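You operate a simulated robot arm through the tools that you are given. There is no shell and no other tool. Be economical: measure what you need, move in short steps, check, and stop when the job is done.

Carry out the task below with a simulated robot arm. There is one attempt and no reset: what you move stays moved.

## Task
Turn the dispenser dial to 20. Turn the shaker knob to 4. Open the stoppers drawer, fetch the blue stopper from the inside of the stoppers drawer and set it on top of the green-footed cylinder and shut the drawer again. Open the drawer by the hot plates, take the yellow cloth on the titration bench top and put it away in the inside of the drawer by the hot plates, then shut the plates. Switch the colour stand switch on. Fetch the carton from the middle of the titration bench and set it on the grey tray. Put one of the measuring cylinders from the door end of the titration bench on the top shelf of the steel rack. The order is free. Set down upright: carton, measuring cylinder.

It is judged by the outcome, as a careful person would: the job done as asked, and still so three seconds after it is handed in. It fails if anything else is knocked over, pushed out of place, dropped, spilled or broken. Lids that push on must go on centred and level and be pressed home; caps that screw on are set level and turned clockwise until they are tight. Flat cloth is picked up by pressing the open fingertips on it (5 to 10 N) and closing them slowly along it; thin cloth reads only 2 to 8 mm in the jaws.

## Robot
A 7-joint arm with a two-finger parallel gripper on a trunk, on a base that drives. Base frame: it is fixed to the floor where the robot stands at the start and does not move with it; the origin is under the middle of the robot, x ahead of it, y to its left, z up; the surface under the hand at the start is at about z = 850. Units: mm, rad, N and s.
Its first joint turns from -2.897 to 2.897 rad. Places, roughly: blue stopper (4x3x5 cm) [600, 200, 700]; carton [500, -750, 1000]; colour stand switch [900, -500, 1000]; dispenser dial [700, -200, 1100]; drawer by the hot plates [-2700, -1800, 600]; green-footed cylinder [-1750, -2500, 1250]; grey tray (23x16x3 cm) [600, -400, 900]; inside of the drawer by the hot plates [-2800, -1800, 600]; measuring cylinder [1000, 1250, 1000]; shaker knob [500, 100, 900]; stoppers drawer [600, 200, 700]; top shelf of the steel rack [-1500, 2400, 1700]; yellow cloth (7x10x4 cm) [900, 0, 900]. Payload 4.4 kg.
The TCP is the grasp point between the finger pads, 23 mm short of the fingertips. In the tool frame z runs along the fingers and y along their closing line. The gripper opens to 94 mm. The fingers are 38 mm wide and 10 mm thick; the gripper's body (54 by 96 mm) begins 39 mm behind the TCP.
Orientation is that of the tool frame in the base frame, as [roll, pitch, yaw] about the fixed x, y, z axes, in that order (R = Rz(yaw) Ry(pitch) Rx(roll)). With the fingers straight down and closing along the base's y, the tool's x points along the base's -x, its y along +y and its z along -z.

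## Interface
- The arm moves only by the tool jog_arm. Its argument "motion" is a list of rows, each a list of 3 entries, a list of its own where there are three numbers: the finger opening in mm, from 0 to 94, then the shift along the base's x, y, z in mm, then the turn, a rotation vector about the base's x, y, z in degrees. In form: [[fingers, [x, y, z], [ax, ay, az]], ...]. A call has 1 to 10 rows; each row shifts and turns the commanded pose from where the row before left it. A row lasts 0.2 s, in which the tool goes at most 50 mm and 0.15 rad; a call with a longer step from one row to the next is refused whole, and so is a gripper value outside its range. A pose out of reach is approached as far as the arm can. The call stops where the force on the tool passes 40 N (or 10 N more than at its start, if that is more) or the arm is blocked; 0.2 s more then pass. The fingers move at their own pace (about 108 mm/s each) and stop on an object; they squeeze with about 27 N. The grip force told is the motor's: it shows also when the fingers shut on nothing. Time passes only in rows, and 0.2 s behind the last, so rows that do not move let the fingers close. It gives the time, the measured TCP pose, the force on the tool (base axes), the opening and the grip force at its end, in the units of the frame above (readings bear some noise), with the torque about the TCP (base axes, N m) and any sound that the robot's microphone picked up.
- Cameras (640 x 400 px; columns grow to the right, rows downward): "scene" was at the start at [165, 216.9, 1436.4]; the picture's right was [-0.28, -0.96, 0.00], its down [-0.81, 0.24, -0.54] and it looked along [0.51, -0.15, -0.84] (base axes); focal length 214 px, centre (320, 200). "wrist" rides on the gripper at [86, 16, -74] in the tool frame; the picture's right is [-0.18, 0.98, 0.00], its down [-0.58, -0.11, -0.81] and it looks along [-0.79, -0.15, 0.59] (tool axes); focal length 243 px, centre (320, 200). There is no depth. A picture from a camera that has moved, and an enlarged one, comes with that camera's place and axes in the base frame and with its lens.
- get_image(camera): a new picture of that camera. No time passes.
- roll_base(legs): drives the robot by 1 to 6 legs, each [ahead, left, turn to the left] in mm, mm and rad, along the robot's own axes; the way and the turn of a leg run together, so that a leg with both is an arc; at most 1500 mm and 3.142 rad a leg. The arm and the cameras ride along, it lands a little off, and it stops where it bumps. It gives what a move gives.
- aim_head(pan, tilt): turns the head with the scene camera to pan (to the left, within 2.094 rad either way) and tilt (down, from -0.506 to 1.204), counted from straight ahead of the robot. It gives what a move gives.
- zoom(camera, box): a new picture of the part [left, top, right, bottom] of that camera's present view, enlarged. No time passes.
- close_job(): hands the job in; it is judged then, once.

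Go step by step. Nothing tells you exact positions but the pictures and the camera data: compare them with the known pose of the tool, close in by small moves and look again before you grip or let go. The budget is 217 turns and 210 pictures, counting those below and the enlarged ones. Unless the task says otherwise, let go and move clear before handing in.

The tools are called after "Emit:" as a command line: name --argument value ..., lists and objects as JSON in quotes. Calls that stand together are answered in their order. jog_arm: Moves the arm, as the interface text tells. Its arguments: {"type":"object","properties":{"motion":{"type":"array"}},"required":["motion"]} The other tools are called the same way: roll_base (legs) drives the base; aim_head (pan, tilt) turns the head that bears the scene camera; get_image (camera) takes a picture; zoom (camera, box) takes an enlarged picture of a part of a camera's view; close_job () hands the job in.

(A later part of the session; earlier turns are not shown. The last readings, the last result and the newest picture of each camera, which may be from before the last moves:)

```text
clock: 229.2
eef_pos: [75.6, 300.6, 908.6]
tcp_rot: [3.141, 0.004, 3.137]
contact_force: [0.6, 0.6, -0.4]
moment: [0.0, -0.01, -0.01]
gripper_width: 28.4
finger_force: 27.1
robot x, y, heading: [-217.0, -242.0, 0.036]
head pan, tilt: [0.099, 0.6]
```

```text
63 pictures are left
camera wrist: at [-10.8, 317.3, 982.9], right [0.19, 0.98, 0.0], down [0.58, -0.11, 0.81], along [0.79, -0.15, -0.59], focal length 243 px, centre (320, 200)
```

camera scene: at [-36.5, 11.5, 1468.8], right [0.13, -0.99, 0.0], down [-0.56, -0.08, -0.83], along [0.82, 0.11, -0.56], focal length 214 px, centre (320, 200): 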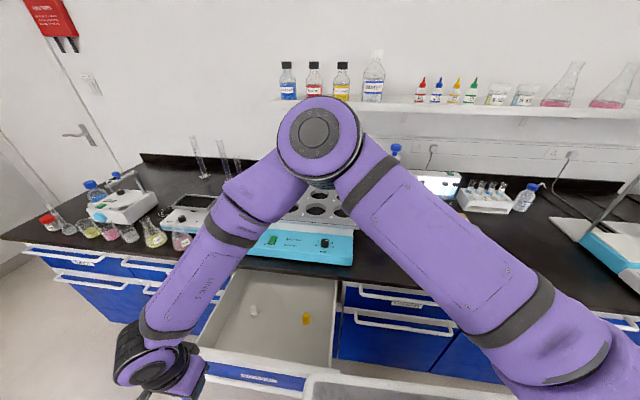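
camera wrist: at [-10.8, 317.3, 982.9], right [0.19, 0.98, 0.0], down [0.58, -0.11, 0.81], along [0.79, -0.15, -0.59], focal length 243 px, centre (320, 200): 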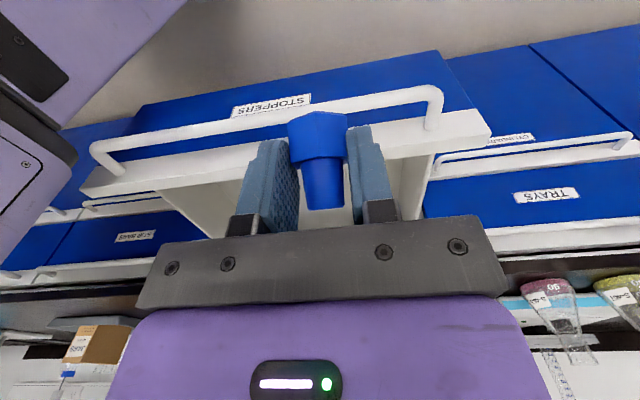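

Emit:
jog_arm --motion '[[0, [0, 0, 0], [0, 0, 8.2]], [0, [0, 0, 0], [0, 0, 8.2]], [0, [0, 0, 0], [0, 0, 8.2]], [0, [0, 0, 0], [0, 0, 8.2]], [0, [0, 0, 0], [0, 0, 8.2]], [0, [0, 0, 0], [0, 0, 8.2]], [0, [0, 0, 0], [0, 0, 8.2]], [0, [0, 0, 0], [0, 0, 8.2]], [0, [0, 0, 0], [0, 0, 8.2]], [0, [0, 0, 0], [0, 0, 8.2]]]'

Emit:
jog_arm --motion '[[0, [0, 0, -10], [0, 0, 8]], [0, [0, 0, -20], [0, -7, 0]], [0, [0, 0, -30], [0, -7, 0]], [0, [0, 0, -30], [0, -7, 0]], [0, [0, 0, -30], [0, 0, 0]], [0, [0, 0, -5], [0, 0, 0]]]'

Emit:
get_image --camera "wrist"

```text
clock: 231.4
eef_pos: [75.0, 299.5, 908.7]
tcp_rot: [-3.141, 0.003, -1.712]
contact_force: [-0.4, 0.7, 0.8]
moment: [-0.01, -0.04, -0.01]
gripper_width: 28.3
finger_force: 26.7
robot x, y, heading: [-216.8, -240.5, 0.034]
head pan, tilt: [0.099, 0.6]
```

```text
clock: 232.8
eef_pos: [77.3, 298.6, 782.5]
tcp_rot: [-2.773, 0.004, -1.571]
contact_force: [0.3, 0.2, 0.9]
moment: [-0.01, -0.01, -0.04]
gripper_width: 28.4
finger_force: 26.9
robot x, y, heading: [-213.5, -237.6, 0.037]
head pan, tilt: [0.099, 0.6]
```

```text
62 pictures are left
camera wrist: at [35.1, 212.8, 846.7], right [-0.92, 0.19, -0.35], down [-0.19, 0.58, 0.79], along [0.35, 0.79, -0.5], focal length 243 px, centre (320, 200)
```

wrist: 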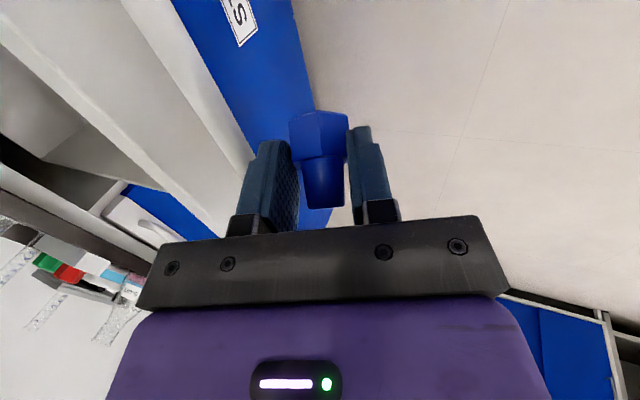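

Emit:
jog_arm --motion '[[0, [15, 0, 0], [0, 0, 0]], [0, [15, 0, 0], [0, 0, 0]], [0, [15, 0, 0], [0, 0, 0]], [0, [15, 0, 0], [0, 0, 0]], [0, [15, 0, 0], [0, 0, 0]]]'

Emit:
zoom --camera "scene" --box '[80, 230, 340, 400]'

```text
clock: 234.0
eef_pos: [149.8, 300.2, 783.1]
tcp_rot: [-2.774, 0.003, -1.572]
contact_force: [0.4, 0.4, -0.4]
moment: [0.0, 0.01, -0.02]
gripper_width: 28.3
finger_force: 27.3
robot x, y, heading: [-217.0, -238.8, 0.041]
head pan, tilt: [0.099, 0.6]
```

```text
2.35 times, centred on (210, 315) of scene
camera zoom: at [-36.7, 11.5, 1468.8], right [0.13, -0.99, 0.0], down [-0.56, -0.08, -0.83], along [0.82, 0.11, -0.56], focal length 505 px, centre (579, -71)
```

zoom: 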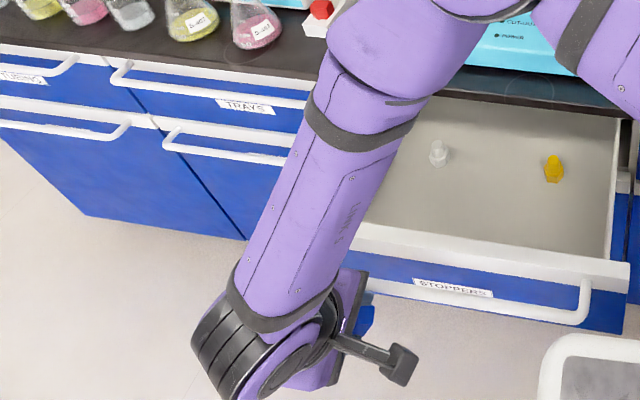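

The drawer slides in almost without force; I keep pushing until it seats.

Emit:
jog_arm --motion '[[0, [25, 0, 0], [0, 0, 0]], [0, [25, 0, 0], [0, 0, 0]], [0, [25, 0, 0], [0, 0, 0]], [0, [25, 0, 0], [0, 0, 0]], [0, [25, 0, 0], [0, 0, 0]], [0, [25, 0, 0], [0, 0, 0]], [0, [15, 0, 0], [0, 0, 0]], [0, [10, 0, 0], [0, 0, 0]], [0, [10, 0, 0], [0, 0, 0]], [0, [10, 0, 0], [0, 0, 0]]]'

Emit:
zoom --camera "scene" --box '[80, 230, 340, 400]'

```text
clock: 236.2
eef_pos: [346.7, 298.1, 783.7]
tcp_rot: [-2.775, 0.004, -1.573]
contact_force: [-0.7, -0.2, -0.1]
moment: [-0.02, 0.03, 0.0]
gripper_width: 27.6
finger_force: 26.7
robot x, y, heading: [-214.4, -239.4, 0.038]
head pan, tilt: [0.099, 0.6]
```

```text
2.35 times, centred on (210, 315) of scene
camera zoom: at [-36.6, 11.5, 1468.8], right [0.13, -0.99, 0.0], down [-0.56, -0.08, -0.83], along [0.82, 0.11, -0.56], focal length 505 px, centre (579, -71)
```

zoom: 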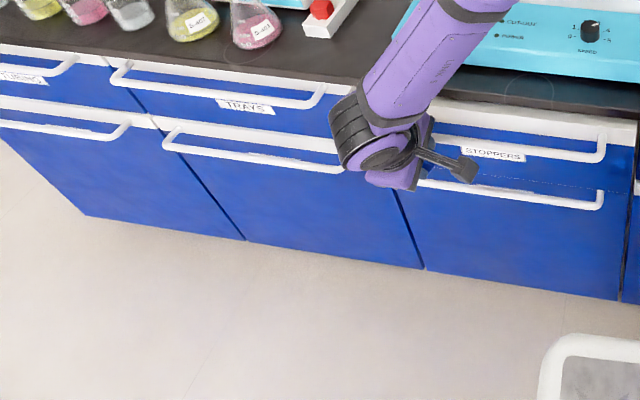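

Emit:
jog_arm --motion '[[0, [5, 0, 0], [0, 0, 0]], [0, [5, 0, 0], [0, 0, 0]], [0, [5, 0, 0], [0, 0, 0]], [0, [5, 0, 0], [0, 0, 0]], [0, [4, 0, 0], [0, 0, 0]], [0, [4, 0, 0], [0, 0, 0]], [0, [4, 0, 0], [0, 0, 0]], [0, [4, 0, 0], [0, 0, 0]]]'

Emit:
zoom --camera "scene" --box '[180, 230, 360, 340]'

```text
clock: 238.0
eef_pos: [377.7, 299.3, 783.6]
tcp_rot: [-2.78, 0.003, -1.569]
contact_force: [-35.6, -12.6, 10.1]
moment: [-0.11, -0.07, -0.58]
gripper_width: 25.1
finger_force: 26.8
robot x, y, heading: [-213.9, -243.6, 0.036]
head pan, tilt: [0.099, 0.6]
```

```text
3.56 times, centred on (270, 285) of scene
camera zoom: at [-38.4, 10.7, 1469.1], right [0.13, -0.99, 0.0], down [-0.56, -0.08, -0.83], along [0.82, 0.11, -0.56], focal length 763 px, centre (498, -102)
```

zoom: 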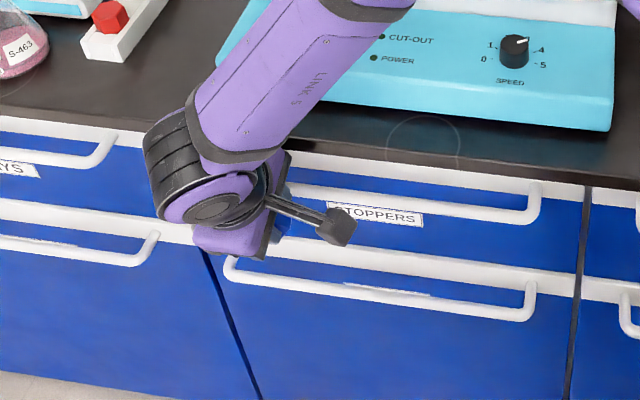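

Drawer is shut. I back off and check the stopper in the grip.

Emit:
jog_arm --motion '[[0, [-10, 0, 0], [0, 0, 0]], [0, [-30, 0, 0], [0, 0, 0]], [0, [-45, 0, 0], [0, 0, 0]], [0, [-45, 0, 20], [0, 7, 0]], [0, [-45, 0, 40], [0, 7, 0]], [0, [-30, 0, 40], [0, 7, 0]], [0, [0, 0, 45], [0, 0, 0]], [0, [0, 0, 45], [0, 0, 0]]]'

Emit:
get_image --camera "wrist"

Emit:
zoom --camera "scene" --box '[80, 180, 340, 340]'

```text
refused: row 5 steps farther than a row can; nothing moved
```

```text
58 pictures are left
camera wrist: at [335.1, 213.6, 847.3], right [-0.92, 0.18, -0.35], down [-0.19, 0.58, 0.79], along [0.35, 0.79, -0.5], focal length 243 px, centre (320, 200)
```

wrist: 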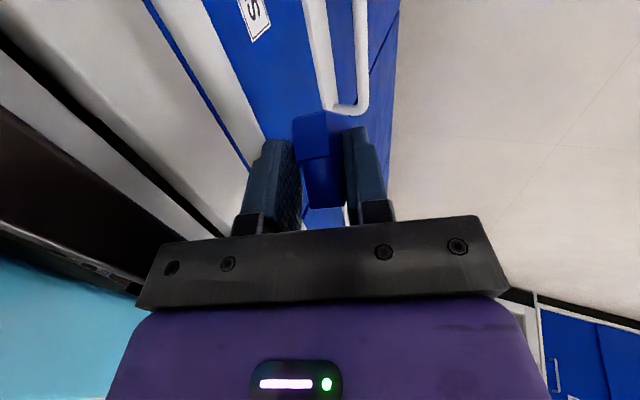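

```text
2.46 times, centred on (210, 260) of scene
camera zoom: at [-38.4, 10.7, 1469.1], right [0.13, -0.99, 0.0], down [-0.56, -0.08, -0.83], along [0.82, 0.11, -0.56], focal length 528 px, centre (591, 52)
```

zoom: 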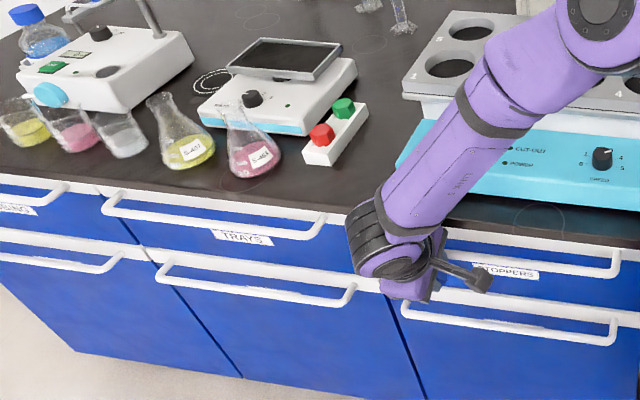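

Emit:
jog_arm --motion '[[0, [-10, 0, 0], [0, 0, 0]], [0, [-30, 0, 0], [0, 0, 0]], [0, [-45, 0, 0], [0, 0, 0]], [0, [-40, 0, 20], [0, 7, 0]], [0, [-20, 0, 40], [0, 7, 0]], [0, [0, 0, 45], [0, 7, 0]], [0, [0, 0, 45], [0, 0, 0]], [0, [0, 0, 45], [0, 0, 0]], [0, [0, 0, 45], [0, 0, 0]], [0, [0, 0, 45], [0, 0, 0]]]'

Emit:
jog_arm --motion '[[0, [0, 0, 45], [0, 0, -8.2]], [0, [0, 0, 0], [0, 0, -8.2]], [0, [0, -20, 0], [0, 0, -8.2]], [0, [0, -20, 0], [0, 0, -8.2]], [0, [0, -20, 0], [0, 0, -8.2]], [0, [0, -20, 0], [0, 0, -8.2]], [0, [0, -20, 0], [0, 0, -8.2]], [0, [0, -20, 0], [0, 0, -8.2]], [0, [0, -20, 0], [0, 0, -8.2]], [0, [0, -20, 0], [0, 0, -8.2]]]'

Emit:
jog_arm --motion '[[0, [0, -20, 0], [0, 0, -8]], [0, [10, -20, 0], [0, -8, 0]], [0, [10, -20, 0], [0, -8, 0]], [0, [10, -20, 0], [0, -8, 0]], [0, [10, -20, 0], [0, -8, 0]]]'

Emit:
get_image --camera "wrist"

Emit:
get_image --camera "scene"

```text
clock: 240.2
eef_pos: [236.0, 299.8, 1068.1]
tcp_rot: [-3.141, 0.002, -1.572]
contact_force: [1.3, -0.2, -0.9]
moment: [0.04, 0.03, 0.0]
gripper_width: 27.7
finger_force: 26.9
robot x, y, heading: [-213.9, -243.2, 0.033]
head pan, tilt: [0.099, 0.6]
```

```text
clock: 242.4
eef_pos: [236.7, 139.8, 1111.7]
tcp_rot: [-3.141, 0.002, -3.006]
contact_force: [-0.9, 0.1, -0.3]
moment: [-0.03, 0.01, 0.04]
gripper_width: 27.5
finger_force: 27.1
robot x, y, heading: [-213.6, -240.5, 0.035]
head pan, tilt: [0.099, 0.6]
```

```text
clock: 243.6
eef_pos: [275.9, 38.3, 1113.0]
tcp_rot: [3.138, 0.562, 3.14]
contact_force: [-0.2, -0.1, 0.1]
moment: [0.0, -0.01, -0.01]
gripper_width: 27.6
finger_force: 26.6
robot x, y, heading: [-214.9, -238.7, 0.034]
head pan, tilt: [0.099, 0.6]
```

```text
56 pictures are left
camera wrist: at [163.4, 55.8, 1131.7], right [0.16, 0.98, 0.1], down [0.06, -0.11, 0.99], along [0.99, -0.15, -0.08], focal length 243 px, centre (320, 200)
```

wrist: 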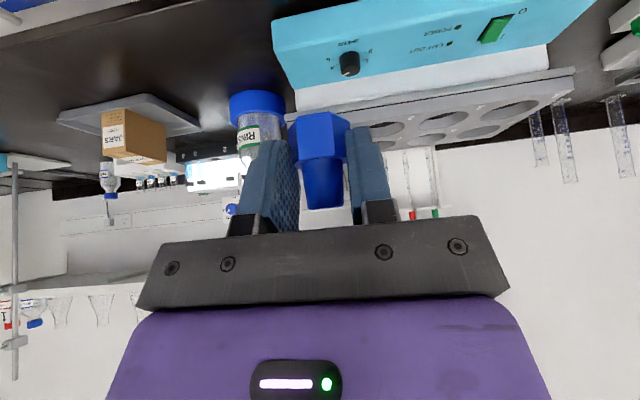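

```text
55 pictures are left
camera scene: at [-36.2, 11.5, 1468.7], right [0.13, -0.99, 0.0], down [-0.56, -0.08, -0.82], along [0.82, 0.11, -0.57], focal length 214 px, centre (320, 200)
```

scene: 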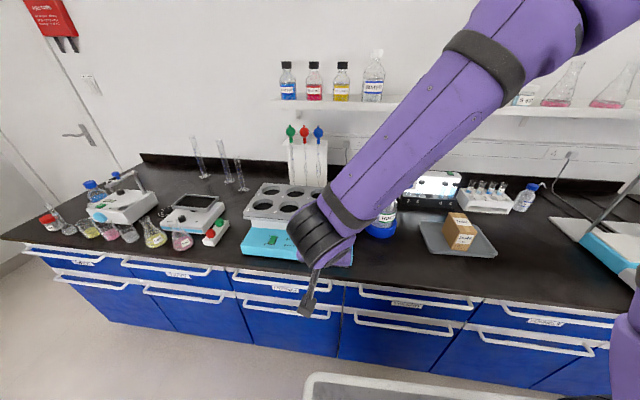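

Drawer shut and the stopper sits as picked. I drive to the wall shelf, approaching facing it.

Emit:
roll_base --legs '[[0, -1000, 0], [0, 0, 3.1], [1500, 0, 0], [90, 0, 0]]'

Emit:
roll_base --legs '[[0, 0, 1.57], [350, 0, 0]]'

Emit:
aim_head --pan -0.1 --tilt 0.25

Emit:
get_image --camera "scene"

```text
clock: 264.0
eef_pos: [-2239.4, -1682.6, 1113.9]
tcp_rot: [3.141, 0.561, 0.063]
contact_force: [0.4, -0.6, 0.0]
moment: [0.02, 0.03, -0.01]
gripper_width: 27.8
finger_force: 26.7
robot x, y, heading: [-1767.1, -1374.2, -3.038]
head pan, tilt: [0.099, 0.6]
```

```text
clock: 269.2
eef_pos: [-1444.9, -1963.0, 1111.9]
tcp_rot: [3.139, 0.547, 1.648]
contact_force: [0.0, 6.4, 0.9]
moment: [-0.02, 0.09, -0.11]
gripper_width: 27.7
finger_force: 27.0
robot x, y, heading: [-1753.8, -1498.4, -1.471]
head pan, tilt: [0.099, 0.6]
stopped in leg 2: the force on the tool passed its limit at 130 N (the readings are from after the stop); the commanded pose is now the measured one
```

```text
clock: 270.0
eef_pos: [-1443.4, -1963.0, 1112.3]
tcp_rot: [3.137, 0.547, 1.644]
contact_force: [2.1, 11.0, 0.9]
moment: [0.1, -0.12, -0.08]
gripper_width: 27.8
finger_force: 27.1
robot x, y, heading: [-1754.4, -1504.1, -1.468]
head pan, tilt: [-0.099, 0.25]
```

```text
54 pictures are left
camera scene: at [-1512.8, -1669.3, 1501.0], right [-1.0, -0.01, 0.0], down [0.0, 0.25, -0.97], along [0.01, -0.97, -0.25], focal length 214 px, centre (320, 200)
```

scene: 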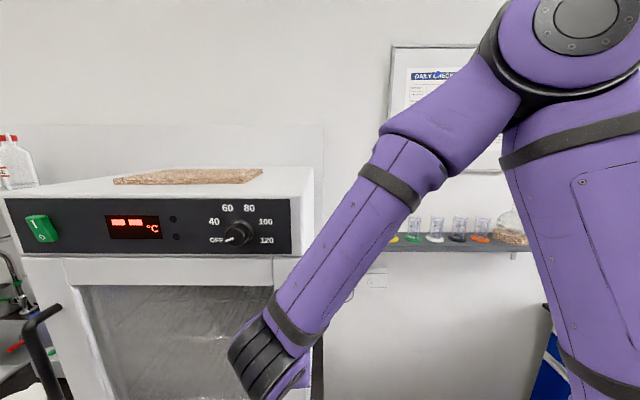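

The hand, still held to the left, bumped the oven front; I back off at once and check the oven and the stopper.

Emit:
roll_base --legs '[[-150, 0, 0]]'

Emit:
aim_head --pan 0.1 --tilt 0.5

Emit:
get_image --camera "scene"

Emit:
get_image --camera "wrist"

```text
clock: 271.4
eef_pos: [-1457.7, -1812.3, 1112.1]
tcp_rot: [3.139, 0.548, 1.649]
contact_force: [-0.6, 0.9, 0.3]
moment: [0.0, 0.03, 0.0]
gripper_width: 27.7
finger_force: 27.0
robot x, y, heading: [-1773.0, -1353.4, -1.462]
head pan, tilt: [-0.099, 0.25]
```

```text
clock: 272.1
eef_pos: [-1458.6, -1812.0, 1112.6]
tcp_rot: [3.14, 0.546, 1.65]
contact_force: [0.3, -0.7, -0.8]
moment: [-0.02, 0.0, 0.01]
gripper_width: 27.7
finger_force: 26.7
robot x, y, heading: [-1772.5, -1347.6, -1.466]
head pan, tilt: [0.099, 0.499]
```

```text
53 pictures are left
camera scene: at [-1510.6, -1513.7, 1477.9], right [-0.98, -0.21, 0.0], down [-0.1, 0.47, -0.88], along [0.18, -0.86, -0.48], focal length 214 px, centre (320, 200)
```

scene: 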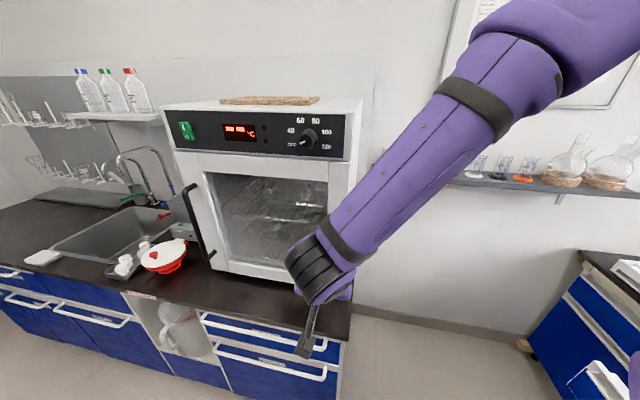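

```text
52 pictures are left
camera wrist: at [-1451.1, -1697.4, 1131.2], right [0.99, -0.08, 0.1], down [-0.1, -0.09, 0.99], along [-0.07, -0.99, -0.09], focal length 243 px, centre (320, 200)
```

wrist: 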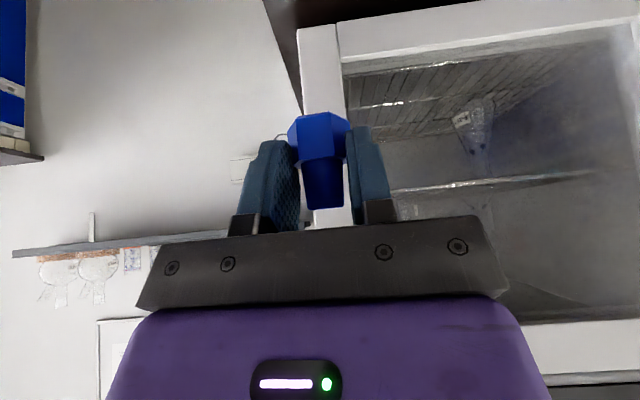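

Oven looks undisturbed and the stopper is still held. I square up, bring the hand in front of the robot and raise it.

Emit:
roll_base --legs '[[0, 0, -0.105], [0, -50, 0]]'

Emit:
jog_arm --motion '[[0, [-45, -5, 15], [0, 0, 0]], [0, [-45, -10, 15], [0, 0, 0]], [0, [-44, -12, 18], [0, 0, 0]], [0, [-44, -12, 18], [0, 0, 0]], [0, [-44, -12, 18], [0, 0, 0]], [0, [-44, -12, 18], [0, 0, 0]], [0, [-44, -12, 18], [0, 0, 0]], [0, [0, -12, 40], [0, 0, 0]], [0, [0, -12, 30], [0, 0, 0]]]'

Emit:
roll_base --legs '[[300, 0, 0]]'

Emit:
aim_head --pan -0.25 --tilt 0.3

Emit:
get_image --camera "scene"

Emit:
get_image --camera "wrist"

```text
clock: 273.6
eef_pos: [-1559.9, -1843.0, 1111.4]
tcp_rot: [-3.142, 0.547, 1.544]
contact_force: [-0.2, 0.3, 0.7]
moment: [0.0, 0.0, 0.01]
gripper_width: 27.6
finger_force: 27.2
robot x, y, heading: [-1824.4, -1354.5, -1.57]
head pan, tilt: [0.099, 0.499]
```

```text
clock: 275.6
eef_pos: [-1857.6, -1954.7, 1312.7]
tcp_rot: [3.14, 0.547, 1.547]
contact_force: [-1.3, 0.9, -0.7]
moment: [0.0, 0.01, -0.02]
gripper_width: 27.7
finger_force: 27.2
out of reach, approached as far as the arm can: row 3, 4
robot x, y, heading: [-1822.1, -1353.0, -1.566]
head pan, tilt: [0.099, 0.499]
```

```text
clock: 277.7
eef_pos: [-1854.6, -2257.6, 1312.7]
tcp_rot: [3.138, 0.547, 1.549]
contact_force: [0.1, 0.5, -0.8]
moment: [0.04, 0.0, 0.0]
gripper_width: 27.6
finger_force: 26.8
robot x, y, heading: [-1820.9, -1655.6, -1.564]
head pan, tilt: [0.099, 0.499]
```

```text
clock: 278.5
eef_pos: [-1852.2, -2257.1, 1311.7]
tcp_rot: [3.14, 0.547, 1.55]
contact_force: [1.0, -0.2, -1.0]
moment: [0.0, -0.02, -0.01]
gripper_width: 27.9
finger_force: 27.1
robot x, y, heading: [-1821.7, -1656.9, -1.567]
head pan, tilt: [-0.25, 0.3]
```

```text
51 pictures are left
camera scene: at [-1609.3, -1842.5, 1496.3], right [-0.97, 0.24, 0.0], down [0.07, 0.29, -0.96], along [-0.23, -0.93, -0.3], focal length 214 px, centre (320, 200)
```

scene: 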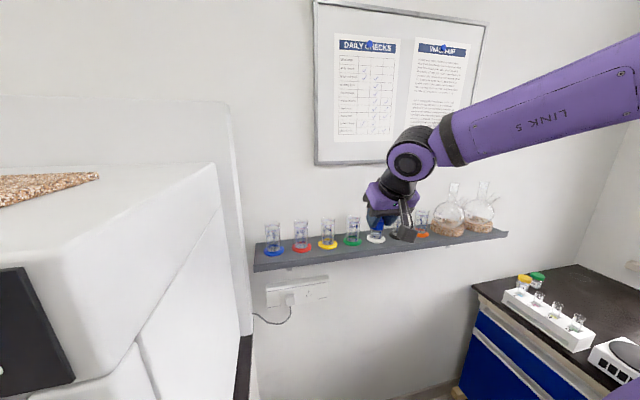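

```text
50 pictures are left
camera wrist: at [-1834.3, -2144.6, 1332.1], right [0.98, -0.18, 0.1], down [-0.11, -0.07, 0.99], along [-0.17, -0.98, -0.09], focal length 243 px, centre (320, 200)
```

wrist: 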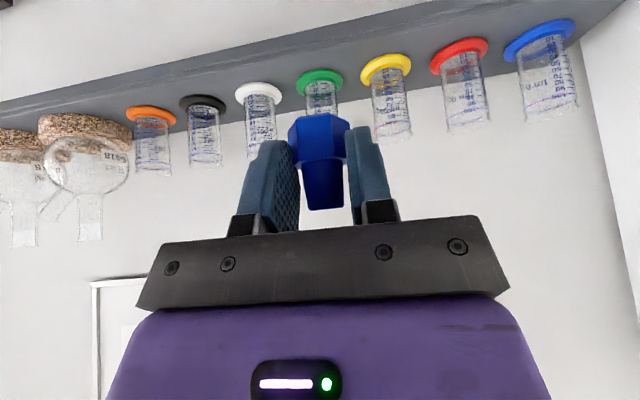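

Emit:
zoom --camera "wrist" --box '[220, 50, 440, 220]'

Emit:
zoom --camera "scene" --box '[300, 190, 420, 260]'

```text
2.35 times, centred on (330, 135) of wrist
camera zoom: at [-1834.3, -2144.6, 1332.1], right [0.98, -0.18, 0.1], down [-0.11, -0.07, 0.99], along [-0.17, -0.98, -0.09], focal length 571 px, centre (296, 353)
```

zoom: 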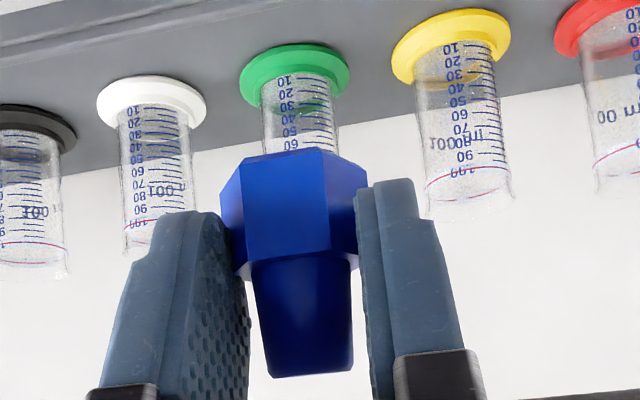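

```text
5.33 times, centred on (360, 225) of scene
camera zoom: at [-1609.3, -1842.5, 1496.3], right [-0.97, 0.24, 0.0], down [0.07, 0.29, -0.96], along [-0.23, -0.93, -0.3], focal length 1144 px, centre (107, 67)
```

zoom: 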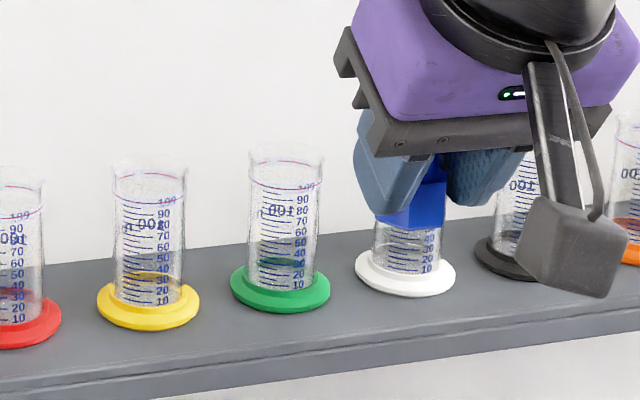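

Green cylinder is at (-1872, -2452), rim about z = 1233. I bring the stopper above it and use the wrist camera's side view.

Emit:
jog_arm --motion '[[0, [-4, -38, 0], [0, 0, 0]], [0, [-4, -38, 0], [0, 0, 0]], [0, [-4, -38, 0], [0, 0, 0]], [0, [-4, -38, 0], [0, 0, 0]], [0, [-4, -38, 0], [0, 0, 0]], [0, [0, 0, -15], [0, 0, 0]], [0, [0, 0, -10], [0, 0, 0]]]'

Emit:
get_image --camera "wrist"

Emit:
zoom --camera "scene" --box '[300, 170, 420, 260]'

```text
clock: 280.1
eef_pos: [-1873.8, -2449.0, 1289.8]
tcp_rot: [3.14, 0.549, 1.549]
contact_force: [1.0, -0.4, 0.3]
moment: [-0.03, -0.03, -0.02]
gripper_width: 27.7
finger_force: 27.3
robot x, y, heading: [-1821.7, -1654.3, -1.56]
head pan, tilt: [-0.25, 0.3]
```

```text
47 pictures are left
camera wrist: at [-1854.8, -2335.4, 1308.4], right [0.98, -0.18, 0.1], down [-0.11, -0.07, 0.99], along [-0.17, -0.98, -0.09], focal length 243 px, centre (320, 200)
```

wrist: 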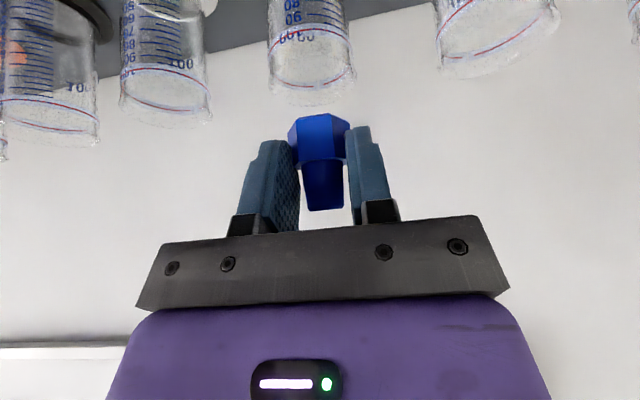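

```text
4.44 times, centred on (360, 215) of scene
camera zoom: at [-1609.2, -1842.3, 1496.3], right [-0.97, 0.24, 0.0], down [0.07, 0.29, -0.96], along [-0.23, -0.93, -0.3], focal length 953 px, centre (142, 133)
```

zoom: 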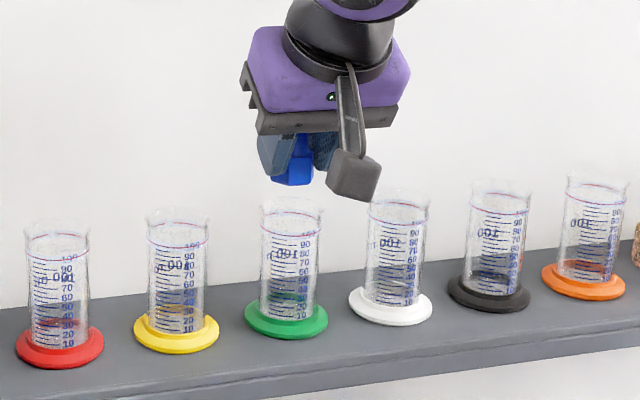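

Emit:
jog_arm --motion '[[0, [0, 0, -8], [0, 0, 0]], [0, [0, 0, -4], [0, 0, 0]], [0, [0, 0, -2], [0, 0, 0]], [0, [0, 0, -2], [0, 0, 0]]]'

Emit:
zoom --camera "wrist" --box '[230, 40, 410, 220]'

```text
clock: 281.1
eef_pos: [-1873.9, -2447.1, 1271.8]
tcp_rot: [3.14, 0.548, 1.547]
contact_force: [-0.2, 0.7, -0.4]
moment: [-0.03, 0.03, 0.01]
gripper_width: 27.7
finger_force: 26.2
robot x, y, heading: [-1822.9, -1654.8, -1.563]
head pan, tilt: [-0.25, 0.3]
```

```text
2.22 times, centred on (320, 130) of wrist
camera zoom: at [-1854.7, -2334.4, 1291.7], right [0.98, -0.18, 0.1], down [-0.11, -0.07, 0.99], along [-0.17, -0.98, -0.09], focal length 539 px, centre (320, 356)
```

zoom: 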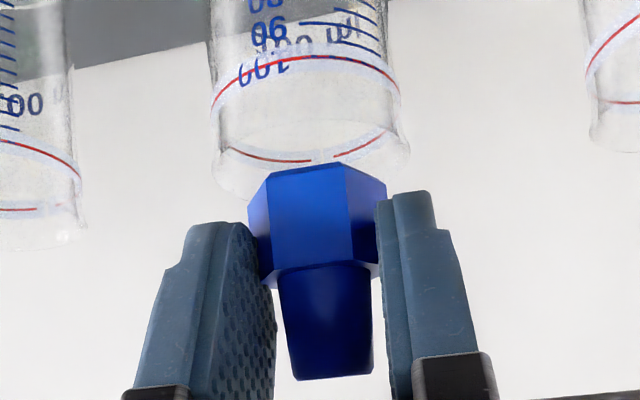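

Emit:
jog_arm --motion '[[0, [0, 0, -1.5], [0, 0, 0]], [0, [0, 0, -1.5], [0, 0, 0]], [0, [0, 0, 0], [0, 0, 0]]]'

Emit:
jog_arm --motion '[[0, [0, 0, -1.5], [0, 0, 0]], [0, [0, 0, -1.5], [0, 0, 0]], [0, [0, 0, 0], [0, 0, 0]]]'

Emit:
zoom --camera "wrist" --box '[230, 40, 410, 220]'

```text
clock: 281.9
eef_pos: [-1873.8, -2447.9, 1268.8]
tcp_rot: [3.14, 0.549, 1.55]
contact_force: [0.2, 0.8, 0.8]
moment: [0.01, 0.0, 0.0]
gripper_width: 27.7
finger_force: 27.5
robot x, y, heading: [-1819.3, -1652.2, -1.564]
head pan, tilt: [-0.25, 0.3]
```

```text
clock: 282.7
eef_pos: [-1871.8, -2447.6, 1267.2]
tcp_rot: [3.139, 0.551, 1.549]
contact_force: [-1.4, -1.2, 19.5]
moment: [-0.58, 0.04, -0.01]
gripper_width: 27.4
finger_force: 27.6
robot x, y, heading: [-1822.2, -1650.9, -1.566]
head pan, tilt: [-0.25, 0.3]
```

```text
2.22 times, centred on (320, 130) of wrist
camera zoom: at [-1854.0, -2334.7, 1286.1], right [0.98, -0.18, 0.1], down [-0.11, -0.07, 0.99], along [-0.17, -0.98, -0.09], focal length 539 px, centre (320, 356)
```

zoom: 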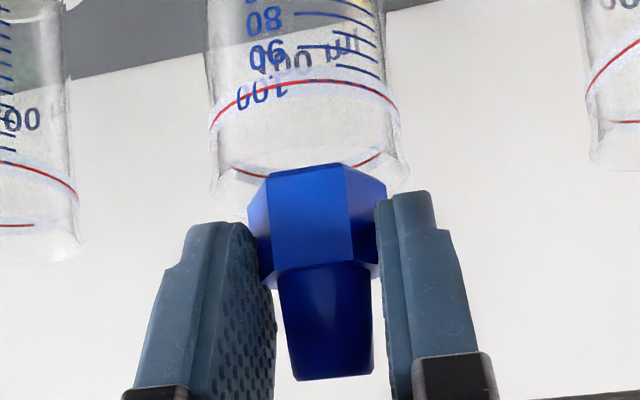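

Emit:
jog_arm --motion '[[0, [0, 0, 2], [-1.9, 0, 0]], [0, [0, -3, -1], [0, 0, 0]], [0, [0, 0, -1], [0, 0, 0]], [0, [0, 0, 0], [0, 0, 0]]]'

Emit:
zoom --camera "wrist" --box '[230, 40, 410, 220]'

Emit:
zoom --camera "scene" --box '[325, 185, 385, 245]'

```text
clock: 283.7
eef_pos: [-1872.7, -2450.7, 1266.0]
tcp_rot: [3.137, 0.582, 1.548]
contact_force: [0.9, 6.0, 13.3]
moment: [0.1, -0.03, 0.0]
gripper_width: 27.5
finger_force: 26.8
robot x, y, heading: [-1820.5, -1653.5, -1.563]
head pan, tilt: [-0.25, 0.3]
```

```text
2.22 times, centred on (320, 130) of wrist
camera zoom: at [-1854.3, -2336.5, 1281.6], right [0.98, -0.17, 0.1], down [-0.11, -0.04, 0.99], along [-0.17, -0.98, -0.06], focal length 539 px, centre (320, 356)
```

zoom: 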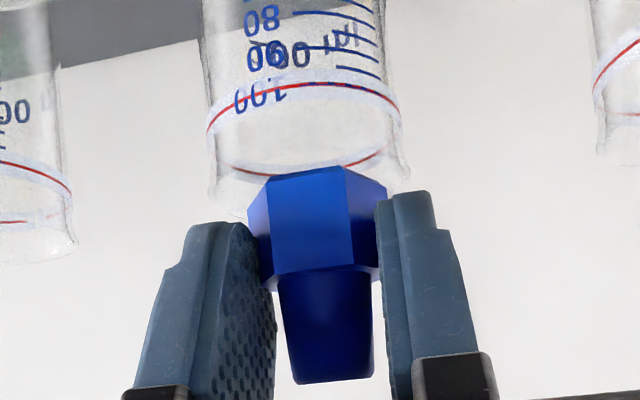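

```text
6.67 times, centred on (355, 215) of scene
camera zoom: at [-1609.3, -1841.6, 1496.4], right [-0.97, 0.24, 0.0], down [0.07, 0.29, -0.96], along [-0.23, -0.93, -0.3], focal length 1430 px, centre (87, 100)
```

zoom: 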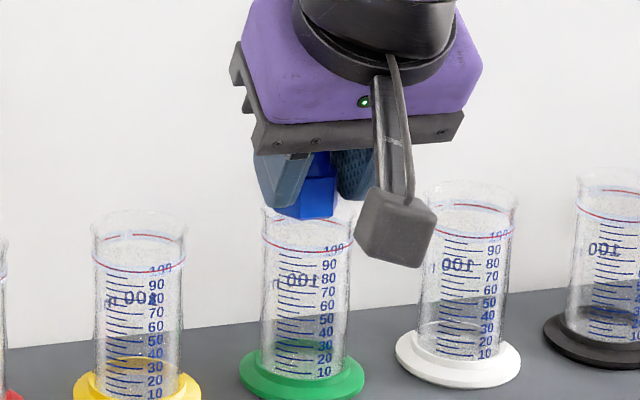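

The base rests level at the rim plane (13 N, no tilt moment), so the top carries it. I release slowly.

Emit:
jog_arm --motion '[[0, [0, 0, 0.8], [0, 0, 0]], [29, [0, 0, 0], [0, 0, 0]], [31, [0, 0, 0], [0, 0, 0]], [31, [0, 0, 0], [0, 0, 0]]]'

Emit:
zoom --camera "wrist" --box '[230, 40, 410, 220]'

```text
clock: 284.7
eef_pos: [-1873.3, -2451.9, 1265.5]
tcp_rot: [3.138, 0.58, 1.548]
contact_force: [-0.7, 0.2, -0.2]
moment: [-0.02, 0.04, -0.02]
gripper_width: 31.2
finger_force: 0.2
robot x, y, heading: [-1823.9, -1653.6, -1.569]
head pan, tilt: [-0.25, 0.3]
```

```text
2.22 times, centred on (320, 130) of wrist
camera zoom: at [-1854.2, -2337.6, 1281.9], right [0.98, -0.17, 0.1], down [-0.11, -0.04, 0.99], along [-0.17, -0.98, -0.06], focal length 539 px, centre (320, 356)
```

zoom: 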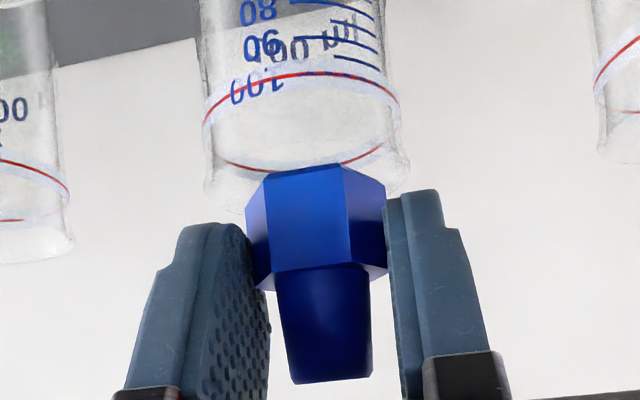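

It stands. Open and retreat.

Emit:
jog_arm --motion '[[45, [0, 0, 0], [0, 0, 0]], [64, [0, 0, 0], [0, 0, 0]], [64, [0, 5, 8], [0, 0, 0]], [64, [0, 12, 18], [0, 0, 0]], [64, [0, 20, 30], [0, 0, 0]], [64, [0, 30, 30], [0, 0, 0]], [64, [0, 40, 10], [0, 0, 0]]]'

Emit:
zoom --camera "scene" --box '[300, 170, 420, 260]'

```text
clock: 286.3
eef_pos: [-1871.7, -2344.7, 1363.3]
tcp_rot: [3.138, 0.58, 1.549]
contact_force: [0.0, -1.3, -0.2]
moment: [0.01, 0.02, -0.01]
gripper_width: 64.1
finger_force: 0.0
robot x, y, heading: [-1821.3, -1654.9, -1.563]
head pan, tilt: [-0.25, 0.3]
```

```text
4.44 times, centred on (360, 215) of scene
camera zoom: at [-1609.3, -1843.2, 1496.2], right [-0.97, 0.24, 0.0], down [0.07, 0.29, -0.96], along [-0.23, -0.93, -0.3], focal length 953 px, centre (142, 133)
```

zoom: 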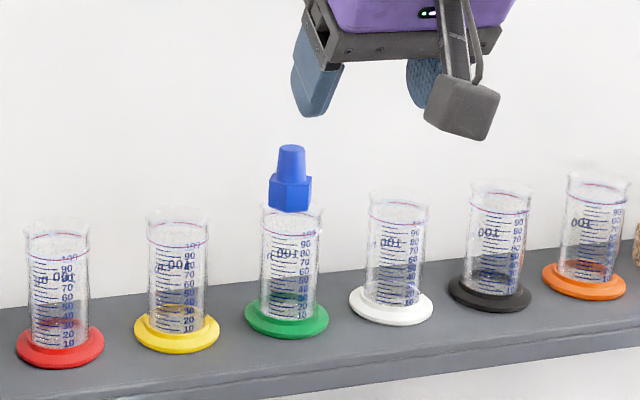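

Stopper placed. Now back round to the titration bench for the yellow cloth.

Emit:
roll_base --legs '[[-430, 0, 0], [0, 0, 1.565], [1500, 0, 0], [100, 0, 0]]'

Emit:
roll_base --legs '[[0, 900, 0], [120, 0, 0]]'

Emit:
aim_head --pan 0.05 --tilt 0.55

Emit:
get_image --camera "scene"

Emit:
get_image --camera "wrist"

```text
clock: 300.6
eef_pos: [469.7, -1225.6, 1362.2]
tcp_rot: [3.138, 0.583, 3.138]
contact_force: [0.7, 1.1, -0.8]
moment: [-0.01, 0.0, -0.01]
gripper_width: 64.2
finger_force: 0.1
robot x, y, heading: [-221.8, -1189.0, 0.03]
head pan, tilt: [-0.25, 0.3]
```

```text
clock: 306.2
eef_pos: [558.6, -302.7, 1362.9]
tcp_rot: [3.139, 0.581, -3.127]
contact_force: [-0.2, 0.3, 0.7]
moment: [0.01, -0.01, -0.02]
gripper_width: 63.6
finger_force: 0.2
robot x, y, heading: [-131.1, -280.0, 0.045]
head pan, tilt: [-0.25, 0.3]
```

```text
clock: 307.0
eef_pos: [557.5, -302.2, 1363.0]
tcp_rot: [3.137, 0.58, -3.127]
contact_force: [-0.6, 0.0, 1.3]
moment: [-0.02, -0.01, -0.01]
gripper_width: 64.0
finger_force: 0.0
robot x, y, heading: [-132.2, -278.8, 0.05]
head pan, tilt: [0.051, 0.55]
```

```text
39 pictures are left
camera scene: at [44.0, -28.6, 1473.4], right [0.09, -1.0, 0.0], down [-0.52, -0.05, -0.85], along [0.85, 0.08, -0.52], focal length 214 px, centre (320, 200)
```

scene: 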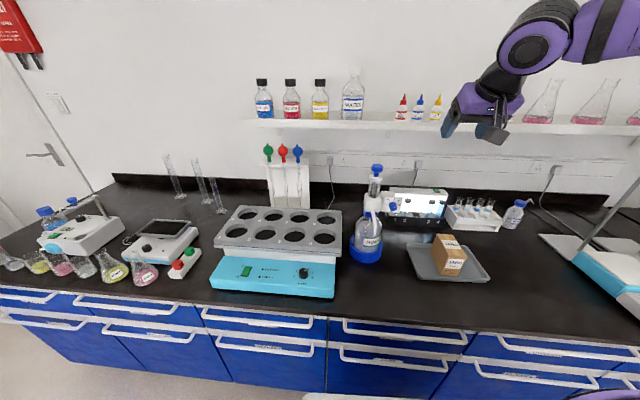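

```text
38 pictures are left
camera wrist: at [444.4, -287.4, 1378.6], right [0.14, 0.99, 0.1], down [0.05, -0.11, 0.99], along [0.99, -0.13, -0.06], focal length 243 px, centre (320, 200)
```

wrist: 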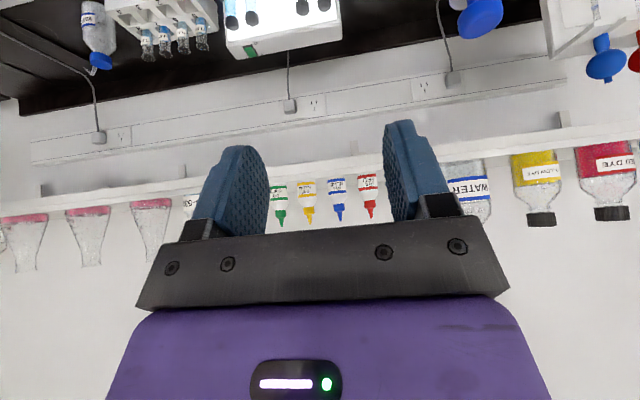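

Emit:
jog_arm --motion '[[64, [10, 40, 0], [0, 8, 0]], [64, [10, 40, 0], [0, 8, 0]], [64, [10, 40, -10], [0, 8, 0]], [64, [10, 40, -20], [0, 8, 0]], [64, [10, 40, -20], [0, 1, 0]], [64, [10, 40, -25], [0, 0, 0]], [64, [0, 30, -25], [0, 0, 0]]]'

Emit:
get_image --camera "wrist"

```text
clock: 308.6
eef_pos: [618.7, -35.6, 1264.7]
tcp_rot: [3.131, 0.005, -3.129]
contact_force: [0.5, -0.5, 0.2]
moment: [0.04, -0.05, 0.03]
gripper_width: 64.2
finger_force: 0.1
robot x, y, heading: [-133.4, -275.1, 0.047]
head pan, tilt: [0.051, 0.55]
```

```text
37 pictures are left
camera wrist: at [531.1, -19.6, 1339.2], right [0.17, 0.98, 0.01], down [0.58, -0.11, 0.81], along [0.8, -0.13, -0.59], focal length 243 px, centre (320, 200)
```

wrist: 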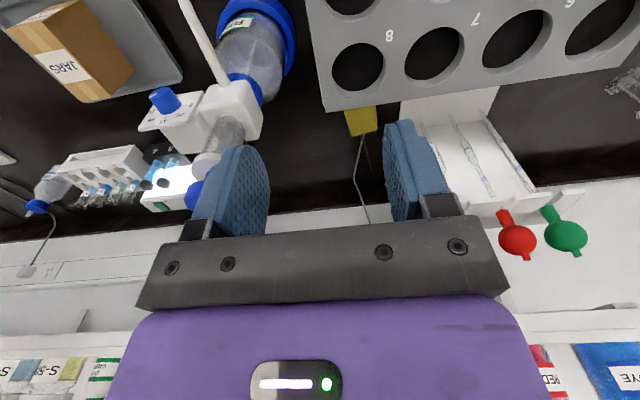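

Emit:
zoom --camera "wrist" --box '[310, 80, 420, 170]'

```text
4.44 times, centred on (365, 125) of wrist
camera zoom: at [531.1, -19.6, 1339.2], right [0.17, 0.98, 0.01], down [0.58, -0.11, 0.81], along [0.8, -0.13, -0.59], focal length 1078 px, centre (120, 533)
```

zoom: 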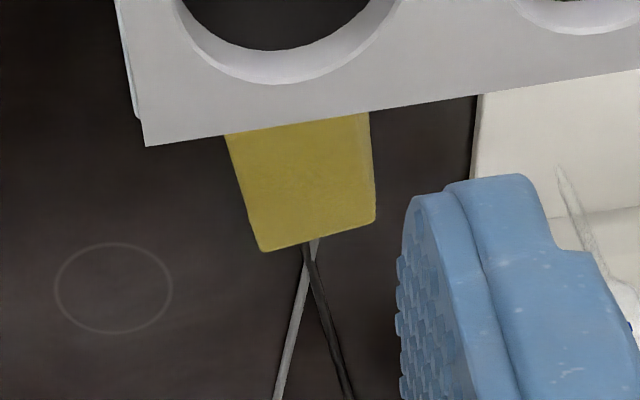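

The folded yellow cloth lies just behind the shaker, far edge x ≈ 910, y from -4 to 56, about 4 cm high. I move the base in and come down over its far part, staying under the shelf.

Emit:
roll_base --legs '[[130, 0, -0.045]]'

Emit:
jog_arm --motion '[[64, [0, 10, -40], [0, 0, 0]], [70, [0, 10, -40], [0, 0, 0]], [76, [0, 10, -40], [0, 0, 0]], [86, [0, 10, -40], [0, 0, 0]], [86, [0, 5, -40], [0, 0, 0]], [86, [0, 0, -30], [0, 0, 0]]]'

Emit:
get_image --camera "wrist"

```text
clock: 309.9
eef_pos: [760.4, -65.2, 1264.5]
tcp_rot: [3.13, 0.005, 3.109]
contact_force: [-0.2, 0.6, -0.4]
moment: [-0.03, 0.02, -0.01]
gripper_width: 63.9
finger_force: 0.1
robot x, y, heading: [-5.0, -277.7, 0.001]
head pan, tilt: [0.051, 0.55]
```

```text
clock: 311.3
eef_pos: [757.8, -20.5, 1032.9]
tcp_rot: [3.128, 0.007, 3.111]
contact_force: [0.6, -0.8, 1.1]
moment: [-0.01, -0.02, -0.01]
gripper_width: 85.9
finger_force: 0.1
robot x, y, heading: [-3.9, -270.9, 0.004]
head pan, tilt: [0.051, 0.55]
```

```text
35 pictures are left
camera wrist: at [671.1, -1.5, 1108.8], right [0.22, 0.98, 0.01], down [0.57, -0.14, 0.81], along [0.79, -0.17, -0.59], focal length 243 px, centre (320, 200)
```

wrist: 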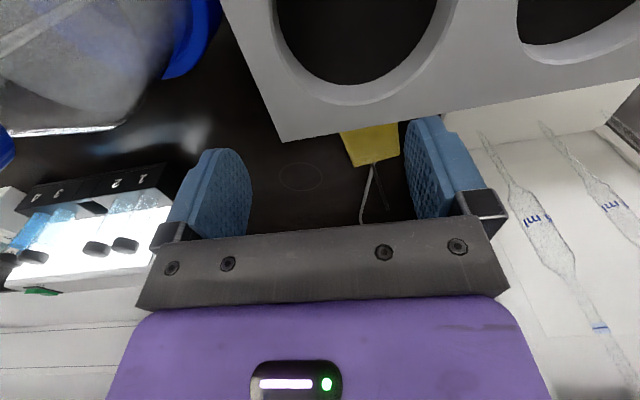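

Emit:
jog_arm --motion '[[86, [25, 8, -10], [0, 0, 8.4]], [86, [25, 8, -10], [0, 0, 8.4]], [86, [25, 8, -15], [0, 0, 0]], [86, [26, 8, -18], [0, 0, 0]], [86, [26, 8, -18], [0, 0, 0]], [86, [0, 1, -15], [0, 0, 0]], [86, [0, 0, -20], [0, 0, 0]]]'

Emit:
get_image --camera "wrist"

Emit:
get_image --camera "scene"

```text
clock: 312.9
eef_pos: [791.6, -27.6, 1003.4]
tcp_rot: [3.121, 0.016, -2.88]
contact_force: [-4.3, -1.8, 14.4]
moment: [0.51, 0.49, 0.34]
gripper_width: 85.8
finger_force: 0.0
out of reach, approached as far as the arm can: row 1, 2, 3, 4, 5, 7
robot x, y, heading: [-4.3, -274.4, -0.0]
head pan, tilt: [0.051, 0.55]
stopped in row 7: the force on the tool passed its limit at 62 N (the readings are from after the stop); the commanded pose is now the measured one
```

```text
34 pictures are left
camera wrist: at [702.7, -34.3, 1078.5], right [-0.08, 1.0, 0.02], down [0.58, 0.03, 0.81], along [0.81, 0.08, -0.58], focal length 243 px, centre (320, 200)
```

wrist: 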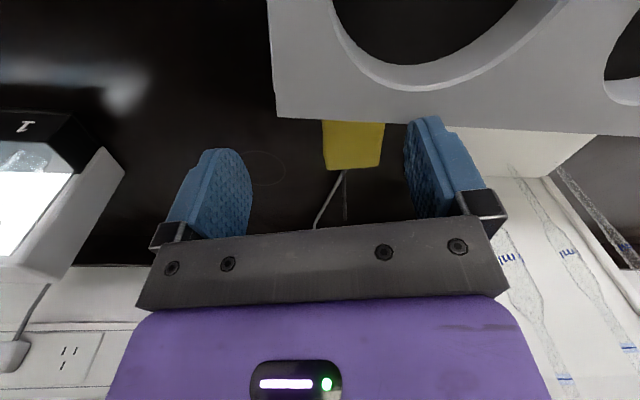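

```text
33 pictures are left
camera scene: at [185.8, -33.8, 1473.5], right [0.05, -1.0, 0.0], down [-0.52, -0.03, -0.85], along [0.85, 0.04, -0.52], focal length 214 px, centre (320, 200)
```

scene: 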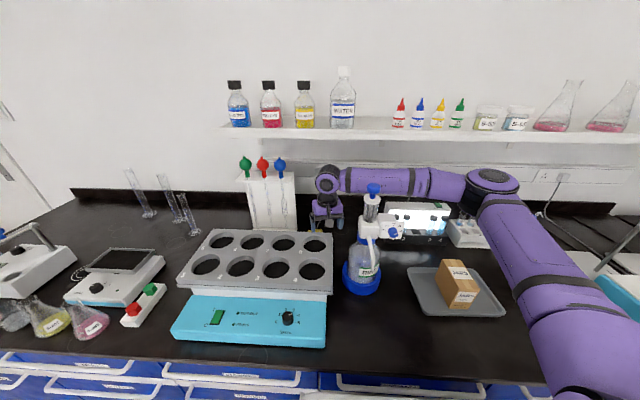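

The arm ran into its reach limit in a sideways elbow posture and touched something; I lift straight up and check.

Emit:
jog_arm --motion '[[86, [0, 0, 15], [0, 0, 0]], [86, [0, 0, 30], [0, 0, 0]], [86, [0, 0, 40], [0, 0, 0]], [86, [0, 0, 45], [0, 0, 0]], [86, [-10, 0, 45], [0, 0, 0]], [86, [-25, 0, 40], [0, 0, 0]]]'

Emit:
get_image --camera "scene"

```text
clock: 314.3
eef_pos: [756.4, -26.9, 1217.5]
tcp_rot: [3.123, 0.012, -2.88]
contact_force: [0.7, -0.3, 0.0]
moment: [0.01, 0.07, 0.01]
gripper_width: 86.3
finger_force: 0.0
robot x, y, heading: [-4.7, -275.7, 0.005]
head pan, tilt: [0.051, 0.55]
```

```text
32 pictures are left
camera scene: at [187.2, -33.5, 1473.2], right [0.05, -1.0, 0.0], down [-0.52, -0.03, -0.85], along [0.85, 0.04, -0.52], focal length 214 px, centre (320, 200)
```

scene: 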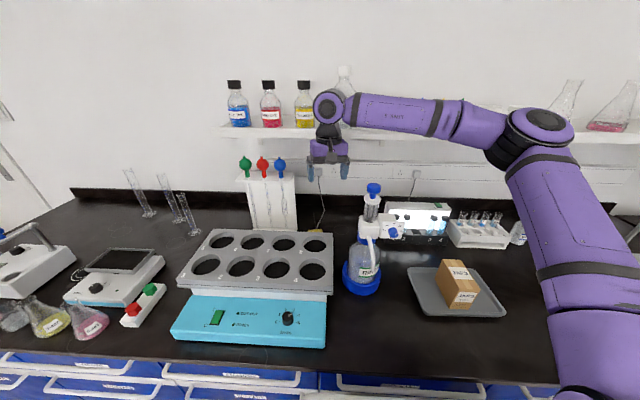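

Emit:
jog_arm --motion '[[86, [-40, -20, 10], [0, 0, -7.5]], [86, [-40, -20, 10], [0, 0, -7.5]], [86, [-40, -30, 10], [0, 0, 0]], [86, [-10, -40, 0], [0, 0, 0]], [86, [0, -40, 0], [0, 0, 0]], [86, [0, -40, 0], [0, 0, 0]], [86, [0, -40, 0], [0, 0, 0]], [86, [0, -30, 0], [0, 0, 0]]]'

Emit:
roll_base --legs '[[0, 300, 0]]'

Emit:
get_image --camera "scene"

```text
refused: row 3 steps farther than a row can; nothing moved
```

```text
clock: 316.3
eef_pos: [759.9, 268.4, 1217.5]
tcp_rot: [3.123, 0.015, -2.886]
contact_force: [-0.2, -0.5, -0.5]
moment: [0.04, 0.01, 0.01]
gripper_width: 86.0
finger_force: 0.1
robot x, y, heading: [-3.9, 29.8, -0.006]
head pan, tilt: [0.051, 0.55]
```

```text
31 pictures are left
camera scene: at [189.3, 266.1, 1473.3], right [0.04, -1.0, 0.0], down [-0.52, -0.02, -0.85], along [0.85, 0.04, -0.52], focal length 214 px, centre (320, 200)
```

scene: 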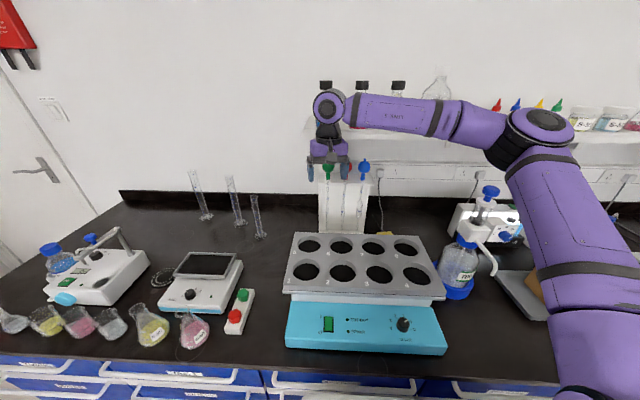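

Emit:
jog_arm --motion '[[86, [-40, 0, 10], [0, 0, -7.5]], [86, [-40, 0, 10], [0, 0, -7.5]], [86, [-30, -30, 10], [0, 0, 0]], [86, [0, -45, 0], [0, 0, 0]], [86, [0, -45, 0], [0, 0, 0]], [86, [0, -45, 0], [0, 0, 0]], [86, [0, -45, 0], [0, 0, 0]], [86, [0, -40, 0], [0, 0, 0]], [86, [40, 0, -20], [0, 0, 0]], [86, [30, 0, -30], [0, 0, 0]]]'

Emit:
jog_arm --motion '[[86, [30, 0, -35], [0, 0, 0]], [86, [20, 0, -40], [0, 0, 0]], [86, [10, 0, -40], [0, 0, 0]], [86, [10, 0, -40], [0, 0, 0]]]'

Emit:
get_image --camera "scene"

```text
clock: 318.5
eef_pos: [718.0, 15.9, 1196.8]
tcp_rot: [3.124, 0.013, 3.134]
contact_force: [-1.3, 0.6, -0.2]
moment: [-0.01, -0.05, 0.02]
gripper_width: 85.9
finger_force: 0.0
robot x, y, heading: [-2.1, 26.8, -0.006]
head pan, tilt: [0.051, 0.55]
```

```text
clock: 319.5
eef_pos: [789.3, 15.8, 1042.4]
tcp_rot: [3.124, 0.015, 3.133]
contact_force: [0.4, 0.7, 0.1]
moment: [-0.02, -0.02, -0.02]
gripper_width: 86.3
finger_force: 0.1
robot x, y, heading: [1.0, 24.5, -0.004]
head pan, tilt: [0.051, 0.55]
```

```text
30 pictures are left
camera scene: at [188.8, 266.2, 1473.4], right [0.04, -1.0, 0.0], down [-0.52, -0.02, -0.85], along [0.85, 0.04, -0.52], focal length 214 px, centre (320, 200)
```

scene: 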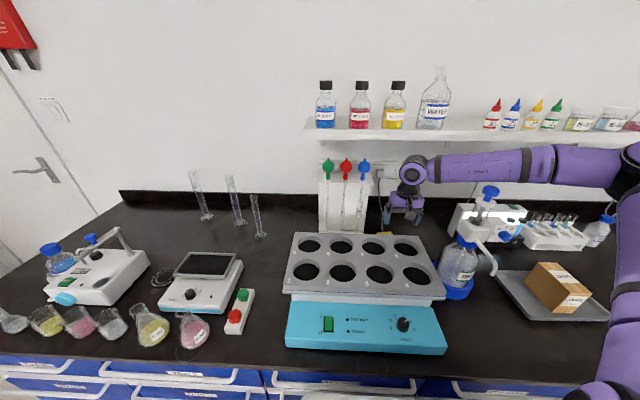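

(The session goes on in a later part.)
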